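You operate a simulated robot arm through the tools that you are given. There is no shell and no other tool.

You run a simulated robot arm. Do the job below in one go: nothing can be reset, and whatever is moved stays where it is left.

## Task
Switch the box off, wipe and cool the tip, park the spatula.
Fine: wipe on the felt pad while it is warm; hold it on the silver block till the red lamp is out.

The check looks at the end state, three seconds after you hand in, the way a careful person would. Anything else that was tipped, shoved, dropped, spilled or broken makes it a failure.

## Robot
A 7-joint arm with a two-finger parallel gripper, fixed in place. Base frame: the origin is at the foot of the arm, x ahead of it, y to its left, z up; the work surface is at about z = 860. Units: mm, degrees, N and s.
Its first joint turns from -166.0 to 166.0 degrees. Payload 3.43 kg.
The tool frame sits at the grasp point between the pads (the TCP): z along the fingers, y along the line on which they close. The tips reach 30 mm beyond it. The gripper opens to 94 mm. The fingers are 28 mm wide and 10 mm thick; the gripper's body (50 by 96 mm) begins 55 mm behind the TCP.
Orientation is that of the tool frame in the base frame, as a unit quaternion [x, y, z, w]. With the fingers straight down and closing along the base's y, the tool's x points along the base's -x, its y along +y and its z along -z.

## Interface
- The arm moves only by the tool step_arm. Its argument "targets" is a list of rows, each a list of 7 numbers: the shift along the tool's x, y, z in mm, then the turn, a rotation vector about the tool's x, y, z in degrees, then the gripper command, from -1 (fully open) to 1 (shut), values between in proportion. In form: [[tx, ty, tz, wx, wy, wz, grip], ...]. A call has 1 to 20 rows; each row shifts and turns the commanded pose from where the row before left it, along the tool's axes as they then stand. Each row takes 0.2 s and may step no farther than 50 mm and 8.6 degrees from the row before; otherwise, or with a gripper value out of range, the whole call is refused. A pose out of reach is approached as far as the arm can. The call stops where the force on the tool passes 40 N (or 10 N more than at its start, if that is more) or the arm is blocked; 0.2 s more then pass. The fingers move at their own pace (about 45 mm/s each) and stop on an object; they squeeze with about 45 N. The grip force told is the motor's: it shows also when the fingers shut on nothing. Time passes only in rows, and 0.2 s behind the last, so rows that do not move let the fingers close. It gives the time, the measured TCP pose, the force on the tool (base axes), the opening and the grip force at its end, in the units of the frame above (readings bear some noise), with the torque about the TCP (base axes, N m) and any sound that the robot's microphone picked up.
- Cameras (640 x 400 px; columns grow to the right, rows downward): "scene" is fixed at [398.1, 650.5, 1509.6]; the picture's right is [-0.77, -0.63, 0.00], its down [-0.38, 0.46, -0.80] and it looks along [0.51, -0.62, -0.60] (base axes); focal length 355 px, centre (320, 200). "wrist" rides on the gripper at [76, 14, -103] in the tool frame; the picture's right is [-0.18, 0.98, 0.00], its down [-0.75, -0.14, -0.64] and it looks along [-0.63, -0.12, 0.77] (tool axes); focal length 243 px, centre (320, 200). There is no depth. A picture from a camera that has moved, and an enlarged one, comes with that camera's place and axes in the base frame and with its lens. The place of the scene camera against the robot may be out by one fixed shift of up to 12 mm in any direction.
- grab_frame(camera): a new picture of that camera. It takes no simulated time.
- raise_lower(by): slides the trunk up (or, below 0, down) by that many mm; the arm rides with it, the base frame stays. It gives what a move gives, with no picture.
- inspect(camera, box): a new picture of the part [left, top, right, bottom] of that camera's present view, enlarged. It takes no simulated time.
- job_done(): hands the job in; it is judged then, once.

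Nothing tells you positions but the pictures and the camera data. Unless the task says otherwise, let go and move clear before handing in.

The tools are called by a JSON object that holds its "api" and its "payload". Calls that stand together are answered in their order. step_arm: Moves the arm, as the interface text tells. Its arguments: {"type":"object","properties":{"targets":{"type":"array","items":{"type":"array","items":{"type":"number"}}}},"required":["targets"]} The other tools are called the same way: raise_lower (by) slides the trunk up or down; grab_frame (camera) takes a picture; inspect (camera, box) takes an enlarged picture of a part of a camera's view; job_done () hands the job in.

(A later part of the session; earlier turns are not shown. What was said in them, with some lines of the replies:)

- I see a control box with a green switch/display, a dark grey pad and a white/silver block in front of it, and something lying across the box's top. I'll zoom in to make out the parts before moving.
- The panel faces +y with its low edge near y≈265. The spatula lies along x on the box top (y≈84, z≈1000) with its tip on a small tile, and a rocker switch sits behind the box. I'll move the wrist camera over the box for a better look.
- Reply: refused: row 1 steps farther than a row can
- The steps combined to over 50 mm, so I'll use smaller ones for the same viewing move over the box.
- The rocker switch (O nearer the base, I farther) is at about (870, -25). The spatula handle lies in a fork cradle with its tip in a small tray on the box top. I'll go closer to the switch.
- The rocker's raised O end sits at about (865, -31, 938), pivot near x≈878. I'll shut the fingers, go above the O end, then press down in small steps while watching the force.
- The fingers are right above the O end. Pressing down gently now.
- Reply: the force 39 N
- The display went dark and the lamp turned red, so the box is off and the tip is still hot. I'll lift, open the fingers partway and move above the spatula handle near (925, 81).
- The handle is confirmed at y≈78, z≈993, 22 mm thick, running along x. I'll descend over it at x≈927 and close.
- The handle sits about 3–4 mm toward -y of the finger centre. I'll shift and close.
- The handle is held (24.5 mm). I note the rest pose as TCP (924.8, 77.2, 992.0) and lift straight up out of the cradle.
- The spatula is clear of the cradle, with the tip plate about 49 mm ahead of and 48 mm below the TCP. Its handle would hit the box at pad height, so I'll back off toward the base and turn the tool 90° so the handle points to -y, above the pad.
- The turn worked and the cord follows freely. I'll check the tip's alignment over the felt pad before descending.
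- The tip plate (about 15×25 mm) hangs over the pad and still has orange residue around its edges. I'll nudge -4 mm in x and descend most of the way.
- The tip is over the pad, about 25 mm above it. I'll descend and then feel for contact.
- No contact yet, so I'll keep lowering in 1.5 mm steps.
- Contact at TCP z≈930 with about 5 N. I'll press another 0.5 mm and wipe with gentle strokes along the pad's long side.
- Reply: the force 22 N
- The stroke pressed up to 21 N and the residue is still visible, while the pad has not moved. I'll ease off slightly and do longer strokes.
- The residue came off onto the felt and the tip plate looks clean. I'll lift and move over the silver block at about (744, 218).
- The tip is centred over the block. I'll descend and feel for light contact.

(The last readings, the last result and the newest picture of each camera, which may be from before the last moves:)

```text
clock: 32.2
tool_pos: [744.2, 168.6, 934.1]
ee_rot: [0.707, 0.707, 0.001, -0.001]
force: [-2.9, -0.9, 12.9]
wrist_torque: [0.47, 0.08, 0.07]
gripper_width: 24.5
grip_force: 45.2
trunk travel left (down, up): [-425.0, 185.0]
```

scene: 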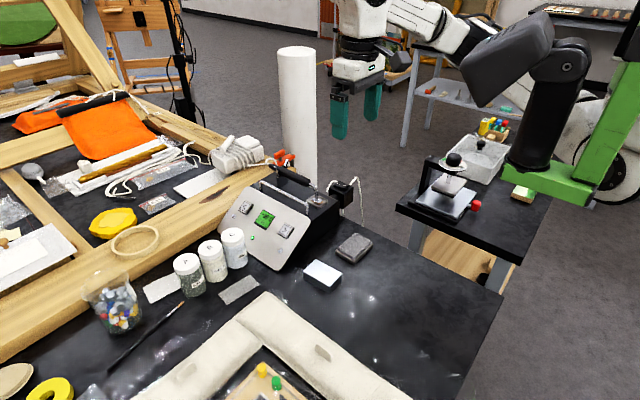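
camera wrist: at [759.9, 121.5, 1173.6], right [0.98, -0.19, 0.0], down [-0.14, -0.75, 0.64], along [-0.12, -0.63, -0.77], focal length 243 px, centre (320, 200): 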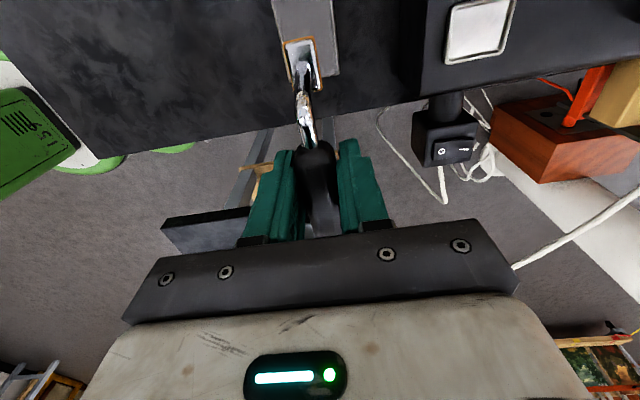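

The tip is firmly on the block (about 13 N). I'll hold it still and watch the lamp.

{"api": "step_arm", "payload": {"targets": [[0, 0, 0, 0, 0, 0, 1], [0, 0, 0, 0, 0, 0, 1], [0, 0, 0, 0, 0, 0, 1], [0, 0, 0, 0, 0, 0, 1], [0, 0, 0, 0, 0, 0, 1], [0, 0, 0, 0, 0, 0, 1], [0, 0, 0, 0, 0, 0, 1], [0, 0, 0, 0, 0, 0, 1], [0, 0, 0, 0, 0, 0, 1], [0, 0, 0, 0, 0, 0, 1], [0, 0, 0, 0, 0, 0, 1], [0, 0, 0, 0, 0, 0, 1], [0, 0, 0, 0, 0, 0, 1], [0, 0, 0, 0, 0, 0, 1], [0, 0, 0, 0, 0, 0, 1], [0, 0, 0, 0, 0, 0, 1], [0, 0, 0, 0, 0, 0, 1], [0, 0, 0, 0, 0, 0, 1], [0, 0, 0, 0, 0, 0, 1], [0, 0, 0, 0, 0, 0, 1]]}}

{"api": "inspect", "payload": {"camera": "scene", "box": [210, 180, 350, 280]}}

```text
clock: 36.4
tool_pos: [742.6, 168.2, 934.4]
ee_rot: [0.707, 0.707, 0.0, 0.0]
force: [0.0, -1.3, 17.3]
wrist_torque: [0.64, 0.0, 0.02]
gripper_width: 24.4
grip_force: 44.9
trunk travel left (down, up): [-425.0, 185.0]
```

```text
4.00 times, centred on (280, 230) of scene
camera zoom: at [398.1, 650.5, 1509.6], right [-0.77, -0.63, 0.0], down [-0.38, 0.46, -0.8], along [0.51, -0.62, -0.6], focal length 1419 px, centre (480, 80)
```

zoom: 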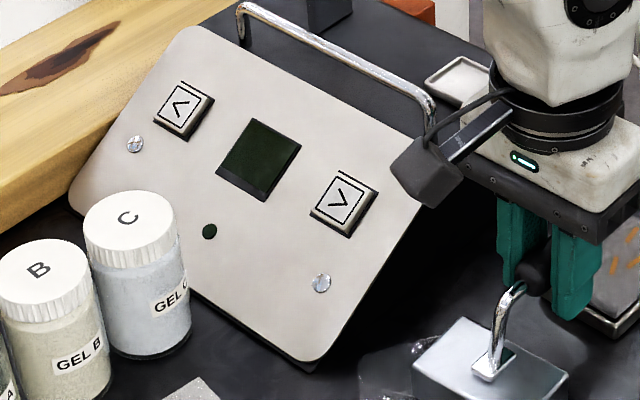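

The lamp looks dark already. I'll hold a little longer to be safe and confirm with a zoom.

{"api": "step_arm", "payload": {"targets": [[0, 0, 0, 0, 0, 0, 1], [0, 0, 0, 0, 0, 0, 1], [0, 0, 0, 0, 0, 0, 1], [0, 0, 0, 0, 0, 0, 1], [0, 0, 0, 0, 0, 0, 1], [0, 0, 0, 0, 0, 0, 1], [0, 0, 0, 0, 0, 0, 1], [0, 0, 0, 0, 0, 0, 1], [0, 0, 0, 0, 0, 0, 1], [0, 0, 0, 0, 0, 0, 1]]}}

{"api": "inspect", "payload": {"camera": "scene", "box": [235, 210, 285, 245]}}

{"api": "grab_frame", "payload": {"camera": "scene"}}

```text
clock: 38.6
tool_pos: [743.4, 169.3, 934.0]
ee_rot: [0.707, 0.707, 0.0, 0.0]
force: [-1.0, -0.7, 10.9]
wrist_torque: [0.43, 0.01, -0.02]
gripper_width: 24.4
grip_force: 44.3
trunk travel left (down, up): [-425.0, 185.0]
```

```text
11.43 times, centred on (260, 228) of scene
camera zoom: at [398.1, 650.5, 1509.6], right [-0.77, -0.63, 0.0], down [-0.38, 0.46, -0.8], along [0.51, -0.62, -0.6], focal length 4054 px, centre (1006, -114)
```

zoom: 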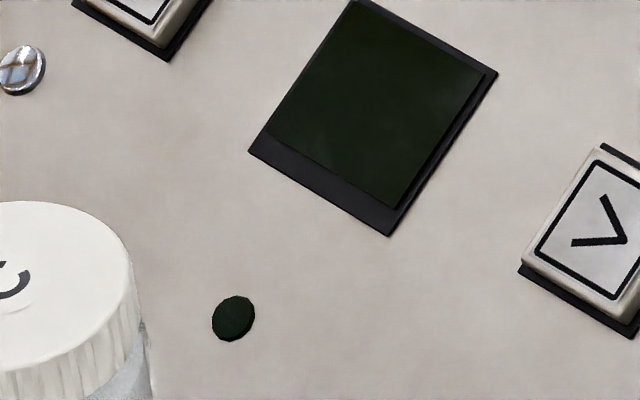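

```text
taken
```

scene: 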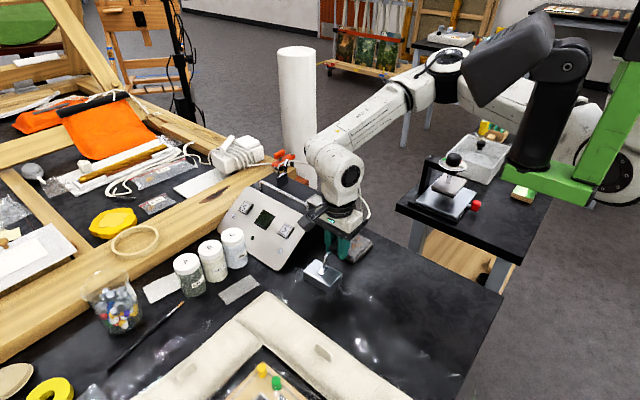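

The red lamp is out. I'll lift straight up, go back the way I came, turn the spatula back along x, and stop before moving over the box.

{"api": "step_arm", "payload": {"targets": [[0, 0, -20, 0, 0, 0, 1], [0, 0, -40, 0, 0, 0, 1], [0, 0, -40, 0, 0, 0, 1], [0, 0, -39, 0, 0, 0, 1], [-45, 0, 0, 0, 0, 0, 1], [-48, 0, 0, 0, 0, 0, 1], [0, 0, 0, 0, 0, 0, 1]]}}

{"api": "step_arm", "payload": {"targets": [[0, 0, 0, 0, 0, -8.2, 1], [0, 0, 0, 0, 0, -8.2, 1], [0, 0, 0, 0, 0, -8.2, 1], [0, 0, 0, 0, 0, -8.2, 1], [0, 0, 0, 0, 0, -8.2, 1], [0, 0, 0, 0, 0, -8.2, 1], [0, 0, 0, 0, 0, -8.2, 1], [0, 0, 0, 0, 0, -8.2, 1], [0, 0, 0, 0, 0, -8.2, 1], [0, 0, 0, 0, 0, -8.2, 1], [0, 0, 0, 0, 0, -8.0, 1], [0, 0, 0, 0, 0, 0, 1]]}}

{"api": "grab_frame", "payload": {"camera": "scene"}}

{"api": "grab_frame", "payload": {"camera": "wrist"}}

```text
clock: 40.2
tool_pos: [742.4, 73.0, 1074.9]
ee_rot: [0.707, 0.707, 0.001, 0.0]
force: [0.4, -0.7, -0.6]
wrist_torque: [0.05, -0.02, 0.03]
gripper_width: 24.4
grip_force: 45.0
trunk travel left (down, up): [-425.0, 185.0]
```

```text
clock: 42.8
tool_pos: [741.4, 74.2, 1073.1]
ee_rot: [-0.001, 1.0, 0.0, 0.0]
force: [0.5, -0.4, -1.2]
wrist_torque: [0.03, 0.06, 0.03]
gripper_width: 24.6
grip_force: 44.8
trunk travel left (down, up): [-425.0, 185.0]
```

```text
taken
```

scene: 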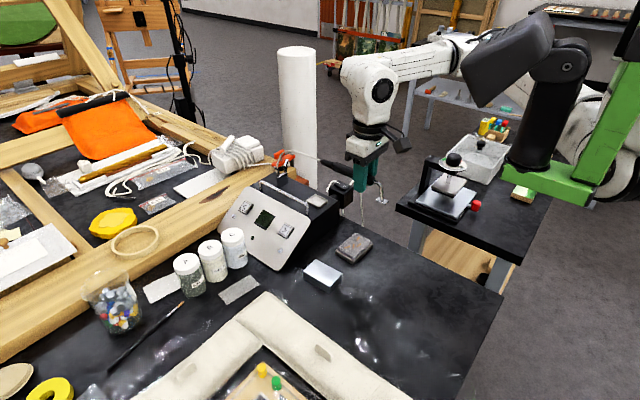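

```text
taken
camera wrist: at [666.0, 87.7, 1175.3], right [0.18, 0.98, 0.0], down [0.75, -0.14, 0.64], along [0.63, -0.12, -0.77], focal length 243 px, centre (320, 200)
```

wrist: 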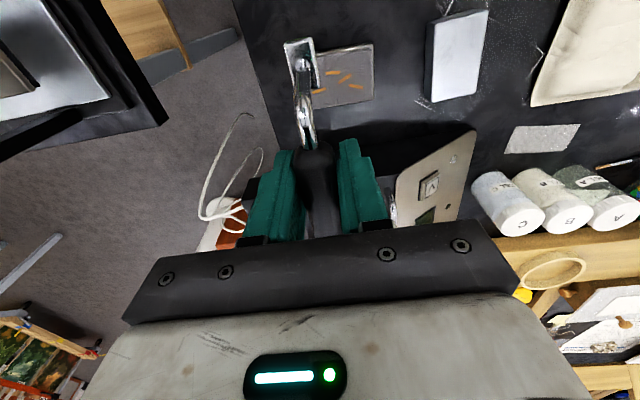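

I'm lined up along x again. I'll move +183 mm in x and +2 mm in y to be over the rest pose, then compare the tip and cradle alignment.

{"api": "step_arm", "payload": {"targets": [[-45, 0, 0, 0, 0, 0, 1], [-45, 0, 0, 0, 0, 0, 1], [-45, 2, 0, 0, 0, 0, 1], [-48, 0, 0, 0, 0, 0, 1], [0, 0, 0, 0, 0, 0, 1], [0, 0, 0, 0, 0, 0, 1]]}}

{"api": "inspect", "payload": {"camera": "wrist", "box": [200, 40, 440, 240]}}

{"api": "inspect", "payload": {"camera": "scene", "box": [180, 80, 400, 290]}}

```text
clock: 44.2
tool_pos: [926.3, 77.3, 1072.2]
ee_rot: [0.0, 1.0, 0.0, 0.0]
force: [0.4, 0.4, -0.9]
wrist_torque: [0.0, 0.04, 0.0]
gripper_width: 24.7
grip_force: 44.5
trunk travel left (down, up): [-425.0, 185.0]
```

```text
2.00 times, centred on (320, 140) of wrist
camera zoom: at [848.9, 89.7, 1173.5], right [0.18, 0.98, 0.0], down [0.75, -0.14, 0.64], along [0.63, -0.12, -0.77], focal length 485 px, centre (320, 320)
```

zoom: 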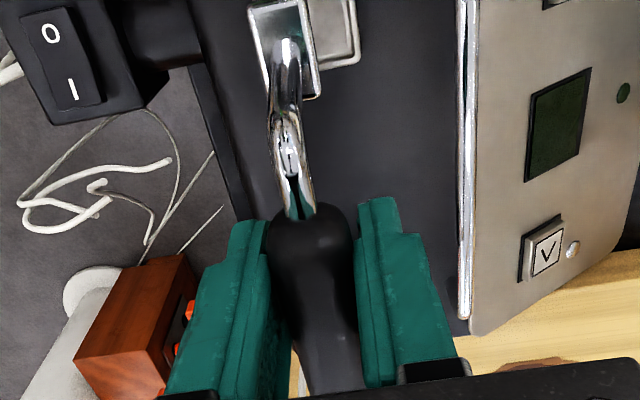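

```text
1.90 times, centred on (290, 185) of scene
camera zoom: at [398.1, 650.5, 1509.6], right [-0.77, -0.63, 0.0], down [-0.38, 0.46, -0.8], along [0.51, -0.62, -0.6], focal length 676 px, centre (377, 229)
```

zoom: 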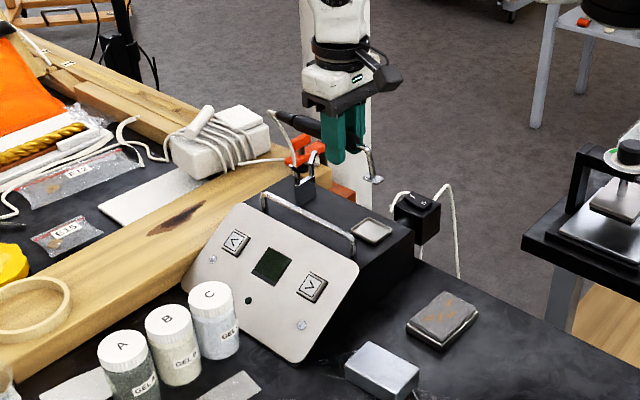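

Lamp dark, tip clean, and the view matches that after the first lift. I'll lower 55 mm and check the cradle alignment.

{"api": "step_arm", "payload": {"targets": [[0, 0, 20, 0, 0, 0, 1], [0, 0, 20, 0, 0, 0, 1], [0, 0, 15, 0, 0, 0, 1], [0, 0, 0, 0, 0, 0, 1]]}}

{"api": "inspect", "payload": {"camera": "scene", "box": [250, 130, 350, 220]}}

{"api": "inspect", "payload": {"camera": "wrist", "box": [230, 60, 430, 240]}}

```text
clock: 45.2
tool_pos: [926.4, 78.4, 1019.0]
ee_rot: [0.0, 1.0, 0.0, 0.001]
force: [-0.1, -0.1, -1.2]
wrist_torque: [0.01, 0.03, 0.0]
gripper_width: 24.5
grip_force: 45.0
trunk travel left (down, up): [-425.0, 185.0]
```

```text
4.44 times, centred on (300, 175) of scene
camera zoom: at [398.1, 650.5, 1509.6], right [-0.77, -0.63, 0.0], down [-0.38, 0.46, -0.8], along [0.51, -0.62, -0.6], focal length 1577 px, centre (409, 311)
```

zoom: 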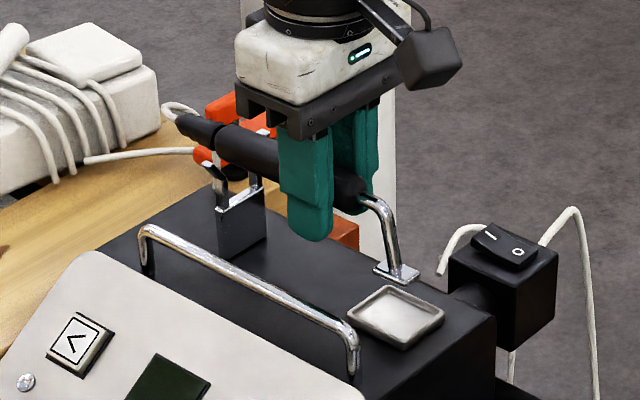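

```text
2.22 times, centred on (330, 150) of wrist
camera zoom: at [850.1, 92.1, 1120.9], right [0.18, 0.98, 0.0], down [0.75, -0.14, 0.64], along [0.63, -0.12, -0.77], focal length 539 px, centre (298, 311)
```

zoom: 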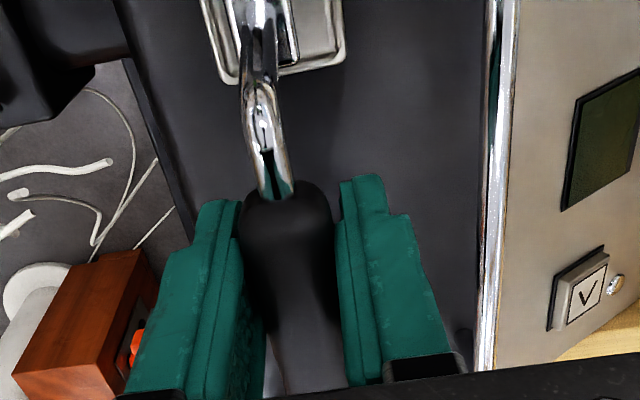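

The handle hangs right above the fork and the tip is over the tray. I'll lower the rest of the way slowly.

{"api": "step_arm", "payload": {"targets": [[0, 0, 8, 0, 0, 0, 1], [0, 0, 6, 0, 0, 0, 1], [0, 0, 4, 0, 0, 0, 1], [0, 0, 3, 0, 0, 0, 1], [0, 0, 0, 0, 0, 0, 1]]}}

{"api": "inspect", "payload": {"camera": "scene", "box": [250, 130, 350, 220]}}

{"api": "inspect", "payload": {"camera": "wrist", "box": [230, 60, 430, 240]}}

```text
clock: 46.4
tool_pos: [926.1, 77.4, 996.8]
ee_rot: [0.0, 1.0, 0.001, 0.0]
force: [-0.1, 0.0, -0.2]
wrist_torque: [0.0, 0.02, 0.01]
gripper_width: 24.2
grip_force: 45.0
trunk travel left (down, up): [-425.0, 185.0]
```

```text
4.44 times, centred on (300, 175) of scene
camera zoom: at [398.1, 650.5, 1509.6], right [-0.77, -0.63, 0.0], down [-0.38, 0.46, -0.8], along [0.51, -0.62, -0.6], focal length 1577 px, centre (409, 311)
```

zoom: 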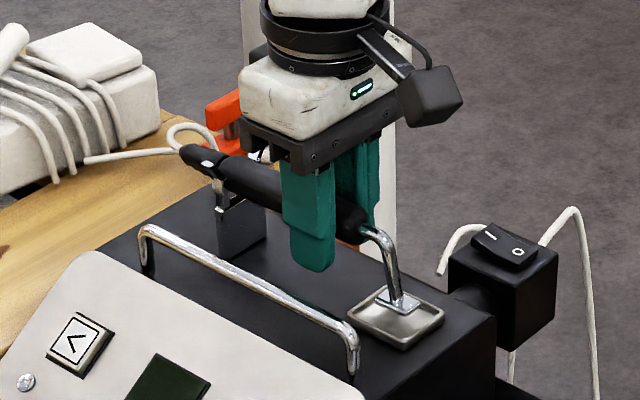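

```text
2.22 times, centred on (330, 150) of wrist
camera zoom: at [849.9, 91.4, 1099.2], right [0.18, 0.98, 0.0], down [0.75, -0.14, 0.64], along [0.63, -0.12, -0.77], focal length 539 px, centre (298, 311)
```

zoom: 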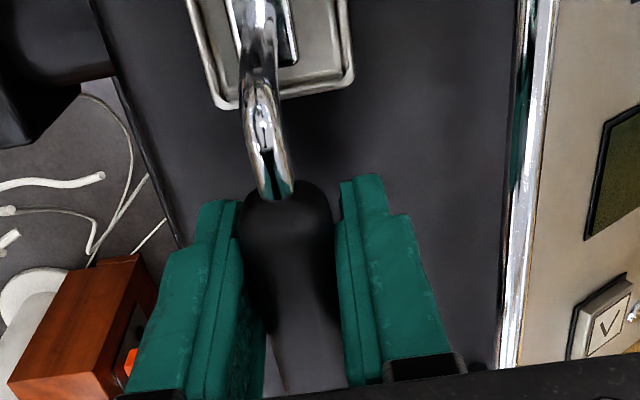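

The tip is about to enter the tray and the handle is between the prongs. I'll take the last millimetres gently.

{"api": "step_arm", "payload": {"targets": [[0, 0, 1.5, 0, 0, 0, 1], [0, 0, 1.5, 0, 0, 0, 1], [0, 0, 0, 0, 0, 0, 1]]}}

{"api": "step_arm", "payload": {"targets": [[0, 0, 1, 0, 0, 0, 1], [0, 0, 0, 0, 0, 0, 1]]}}

{"api": "inspect", "payload": {"camera": "scene", "box": [250, 130, 350, 220]}}

```text
clock: 47.2
tool_pos: [926.7, 77.5, 995.1]
ee_rot: [0.0, 1.0, 0.0, 0.0]
force: [1.0, 1.6, -1.0]
wrist_torque: [-0.05, 0.01, 0.12]
gripper_width: 24.6
grip_force: 45.1
trunk travel left (down, up): [-425.0, 185.0]
```

```text
clock: 47.8
tool_pos: [926.8, 78.6, 993.2]
ee_rot: [0.0, 1.0, 0.0, 0.0]
force: [1.1, 2.3, 2.1]
wrist_torque: [-0.01, -0.23, 0.21]
gripper_width: 24.6
grip_force: 45.1
trunk travel left (down, up): [-425.0, 185.0]
```

```text
4.44 times, centred on (300, 175) of scene
camera zoom: at [398.1, 650.5, 1509.6], right [-0.77, -0.63, 0.0], down [-0.38, 0.46, -0.8], along [0.51, -0.62, -0.6], focal length 1577 px, centre (409, 311)
```

zoom: 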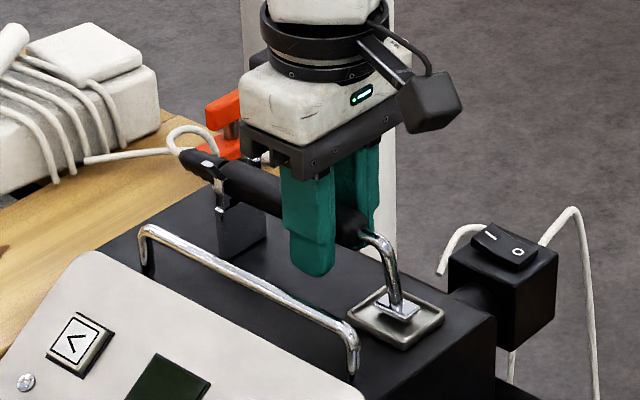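

The handle's rear is resting in the cradle. One more small lowering to seat the tip, then I'll release slowly.

{"api": "step_arm", "payload": {"targets": [[0, 0, 0.8, 0, 0, 0, 1], [0, 0, 0, 0, 0, 0, 1]]}}

{"api": "step_arm", "payload": {"targets": [[0, 0, 0, 0, 0, 0, 0.45], [0, 0, 0, 0, 0, 0, 0.4], [0, 0, 0, 0, 0, 0, 0.3], [0, 0, 0, 0, 0, 0, 0.1], [0, 0, 0, 0, 0, 0, -0.1], [0, 0, 0, 0, 0, 0, -0.3], [0, 0, 0, 0, 0, 0, -0.3], [0, 0, 0, 0, 0, 0, -0.3]]}}

{"api": "inspect", "payload": {"camera": "scene", "box": [250, 130, 350, 220]}}

{"api": "inspect", "payload": {"camera": "wrist", "box": [230, 60, 430, 240]}}

```text
clock: 48.4
tool_pos: [926.9, 77.9, 994.5]
ee_rot: [0.0, 1.0, 0.0, 0.0]
force: [3.3, 3.4, 3.3]
wrist_torque: [0.01, -0.28, 0.28]
gripper_width: 24.5
grip_force: 44.9
trunk travel left (down, up): [-425.0, 185.0]
```

```text
clock: 50.2
tool_pos: [926.4, 77.0, 993.9]
ee_rot: [0.0, 1.0, -0.001, 0.0]
force: [-0.3, 0.4, -0.4]
wrist_torque: [0.01, -0.01, -0.02]
gripper_width: 60.7
grip_force: 0.1
trunk travel left (down, up): [-425.0, 185.0]
```

```text
4.44 times, centred on (300, 175) of scene
camera zoom: at [398.1, 650.5, 1509.6], right [-0.77, -0.63, 0.0], down [-0.38, 0.46, -0.8], along [0.51, -0.62, -0.6], focal length 1577 px, centre (409, 311)
```

zoom: 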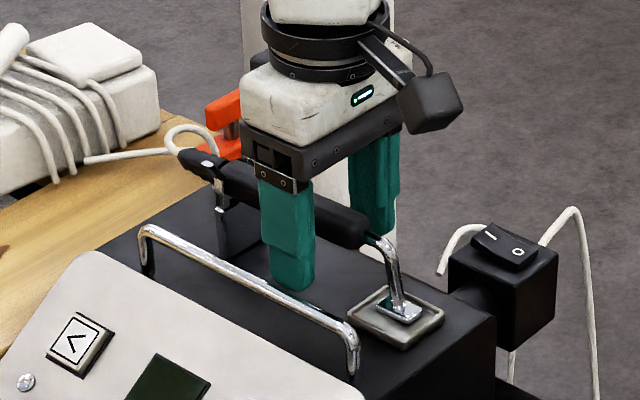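

```text
2.22 times, centred on (330, 150) of wrist
camera zoom: at [850.0, 90.8, 1095.0], right [0.18, 0.98, 0.0], down [0.75, -0.14, 0.64], along [0.63, -0.12, -0.77], focal length 539 px, centre (298, 311)
```

zoom: 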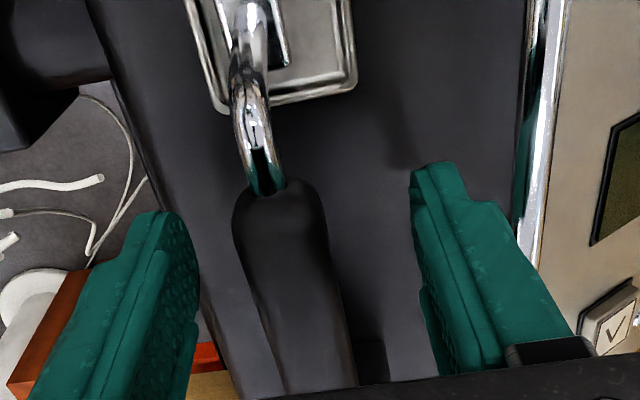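

The spatula sits in its cradle with the tip in the tray. I'll lift straight up, retreat, and check everything.

{"api": "step_arm", "payload": {"targets": [[0, 0, -15, 0, 0, 0, -0.3], [0, 0, -30, 0, 0, 0, -0.3], [0, 0, -40, 0, 0, 0, -0.3], [0, 0, -45, 0, 0, 0, -0.3], [45, 0, 0, 0, 0, 0, -0.3], [45, 0, 0, 0, 0, 0, -0.3], [45, 0, -15, 0, 0, 0, -0.3], [45, 0, -15, 0, 0, 0, -0.3], [45, 0, 0, 0, 0, 0, -0.3], [0, 0, 0, 0, 0, 0, -0.3]]}}

{"api": "grab_frame", "payload": {"camera": "scene"}}

{"api": "inspect", "payload": {"camera": "scene", "box": [240, 140, 390, 300]}}

{"api": "inspect", "payload": {"camera": "scene", "box": [260, 150, 360, 230]}}

{"api": "grab_frame", "payload": {"camera": "wrist"}}

```text
clock: 52.4
tool_pos: [699.0, 76.3, 1152.6]
ee_rot: [0.001, 1.0, -0.001, 0.0]
force: [0.3, -0.1, -0.2]
wrist_torque: [0.0, -0.03, 0.03]
gripper_width: 61.1
grip_force: 0.0
trunk travel left (down, up): [-425.0, 185.0]
```

```text
taken
```

scene: 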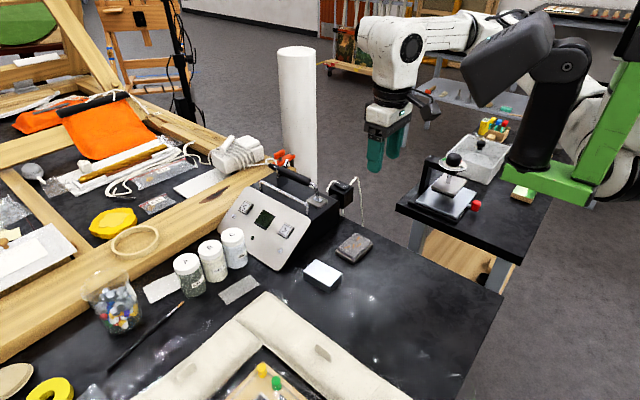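

```text
2.50 times, centred on (315, 220) of scene
camera zoom: at [398.1, 650.5, 1509.6], right [-0.77, -0.63, 0.0], down [-0.38, 0.46, -0.8], along [0.51, -0.62, -0.6], focal length 887 px, centre (332, 150)
```

zoom: 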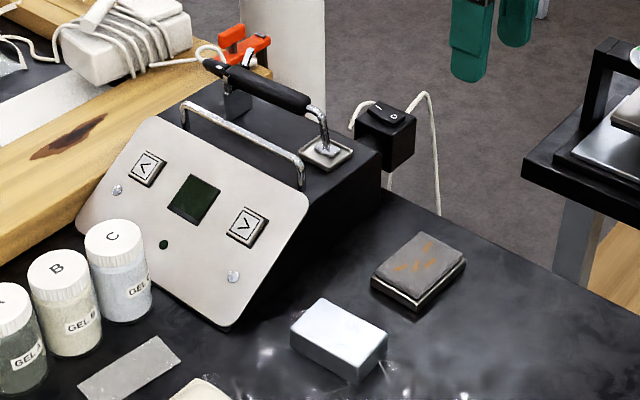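

```text
5.00 times, centred on (310, 190) of scene
camera zoom: at [398.1, 650.5, 1509.6], right [-0.77, -0.63, 0.0], down [-0.38, 0.46, -0.8], along [0.51, -0.62, -0.6], focal length 1774 px, centre (370, 250)
```

zoom: 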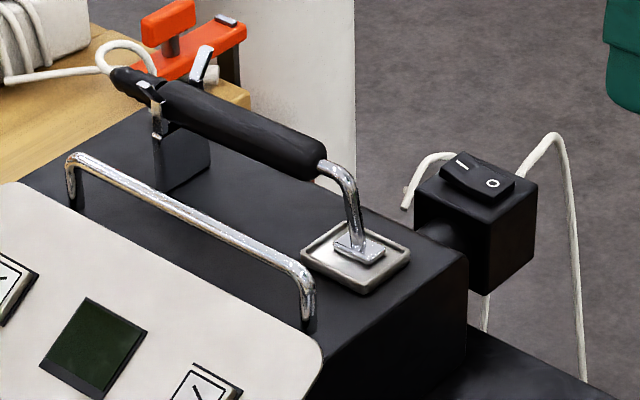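

```text
taken
camera wrist: at [623.6, 90.2, 1254.0], right [0.18, 0.98, 0.0], down [0.75, -0.14, 0.64], along [0.63, -0.12, -0.77], focal length 243 px, centre (320, 200)
```

wrist: 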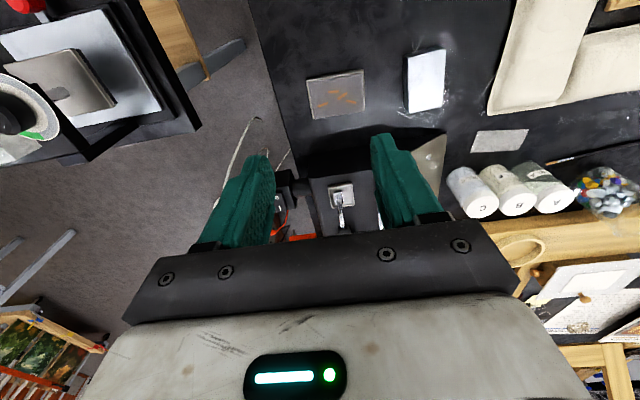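

The box is off with the display and lamp both dark. The tip is clean and cool, and the spatula is back in its cradle with the tip in the tray. The pad, block and jars are where they were and the arm is clear, so I'm handing in.

{"api": "job_done", "payload": {}}

```text
The job is handed in.
```

The job is handed in, and every step went through. The final pictures show nothing else moved.

- **Box:** I pressed the rocker switch to O. The display went dark and the lamp turned red.
- **Wipe:** I wiped the tip on the felt pad about 12 to 20 s after switching off, while the red lamp was still on. The orange residue came off onto the felt. I couldn't see the underside of the tip plate, but its edges and top look clean.
- **Cooling:** I held the tip on the silver block for about 6 s. The red lamp was out about 4 s in, and I held it a little longer before lifting.
- **Parking:** The spatula is back in its cradle on the box, with the tip in the small tray. The gripper has let go and the arm is well clear.
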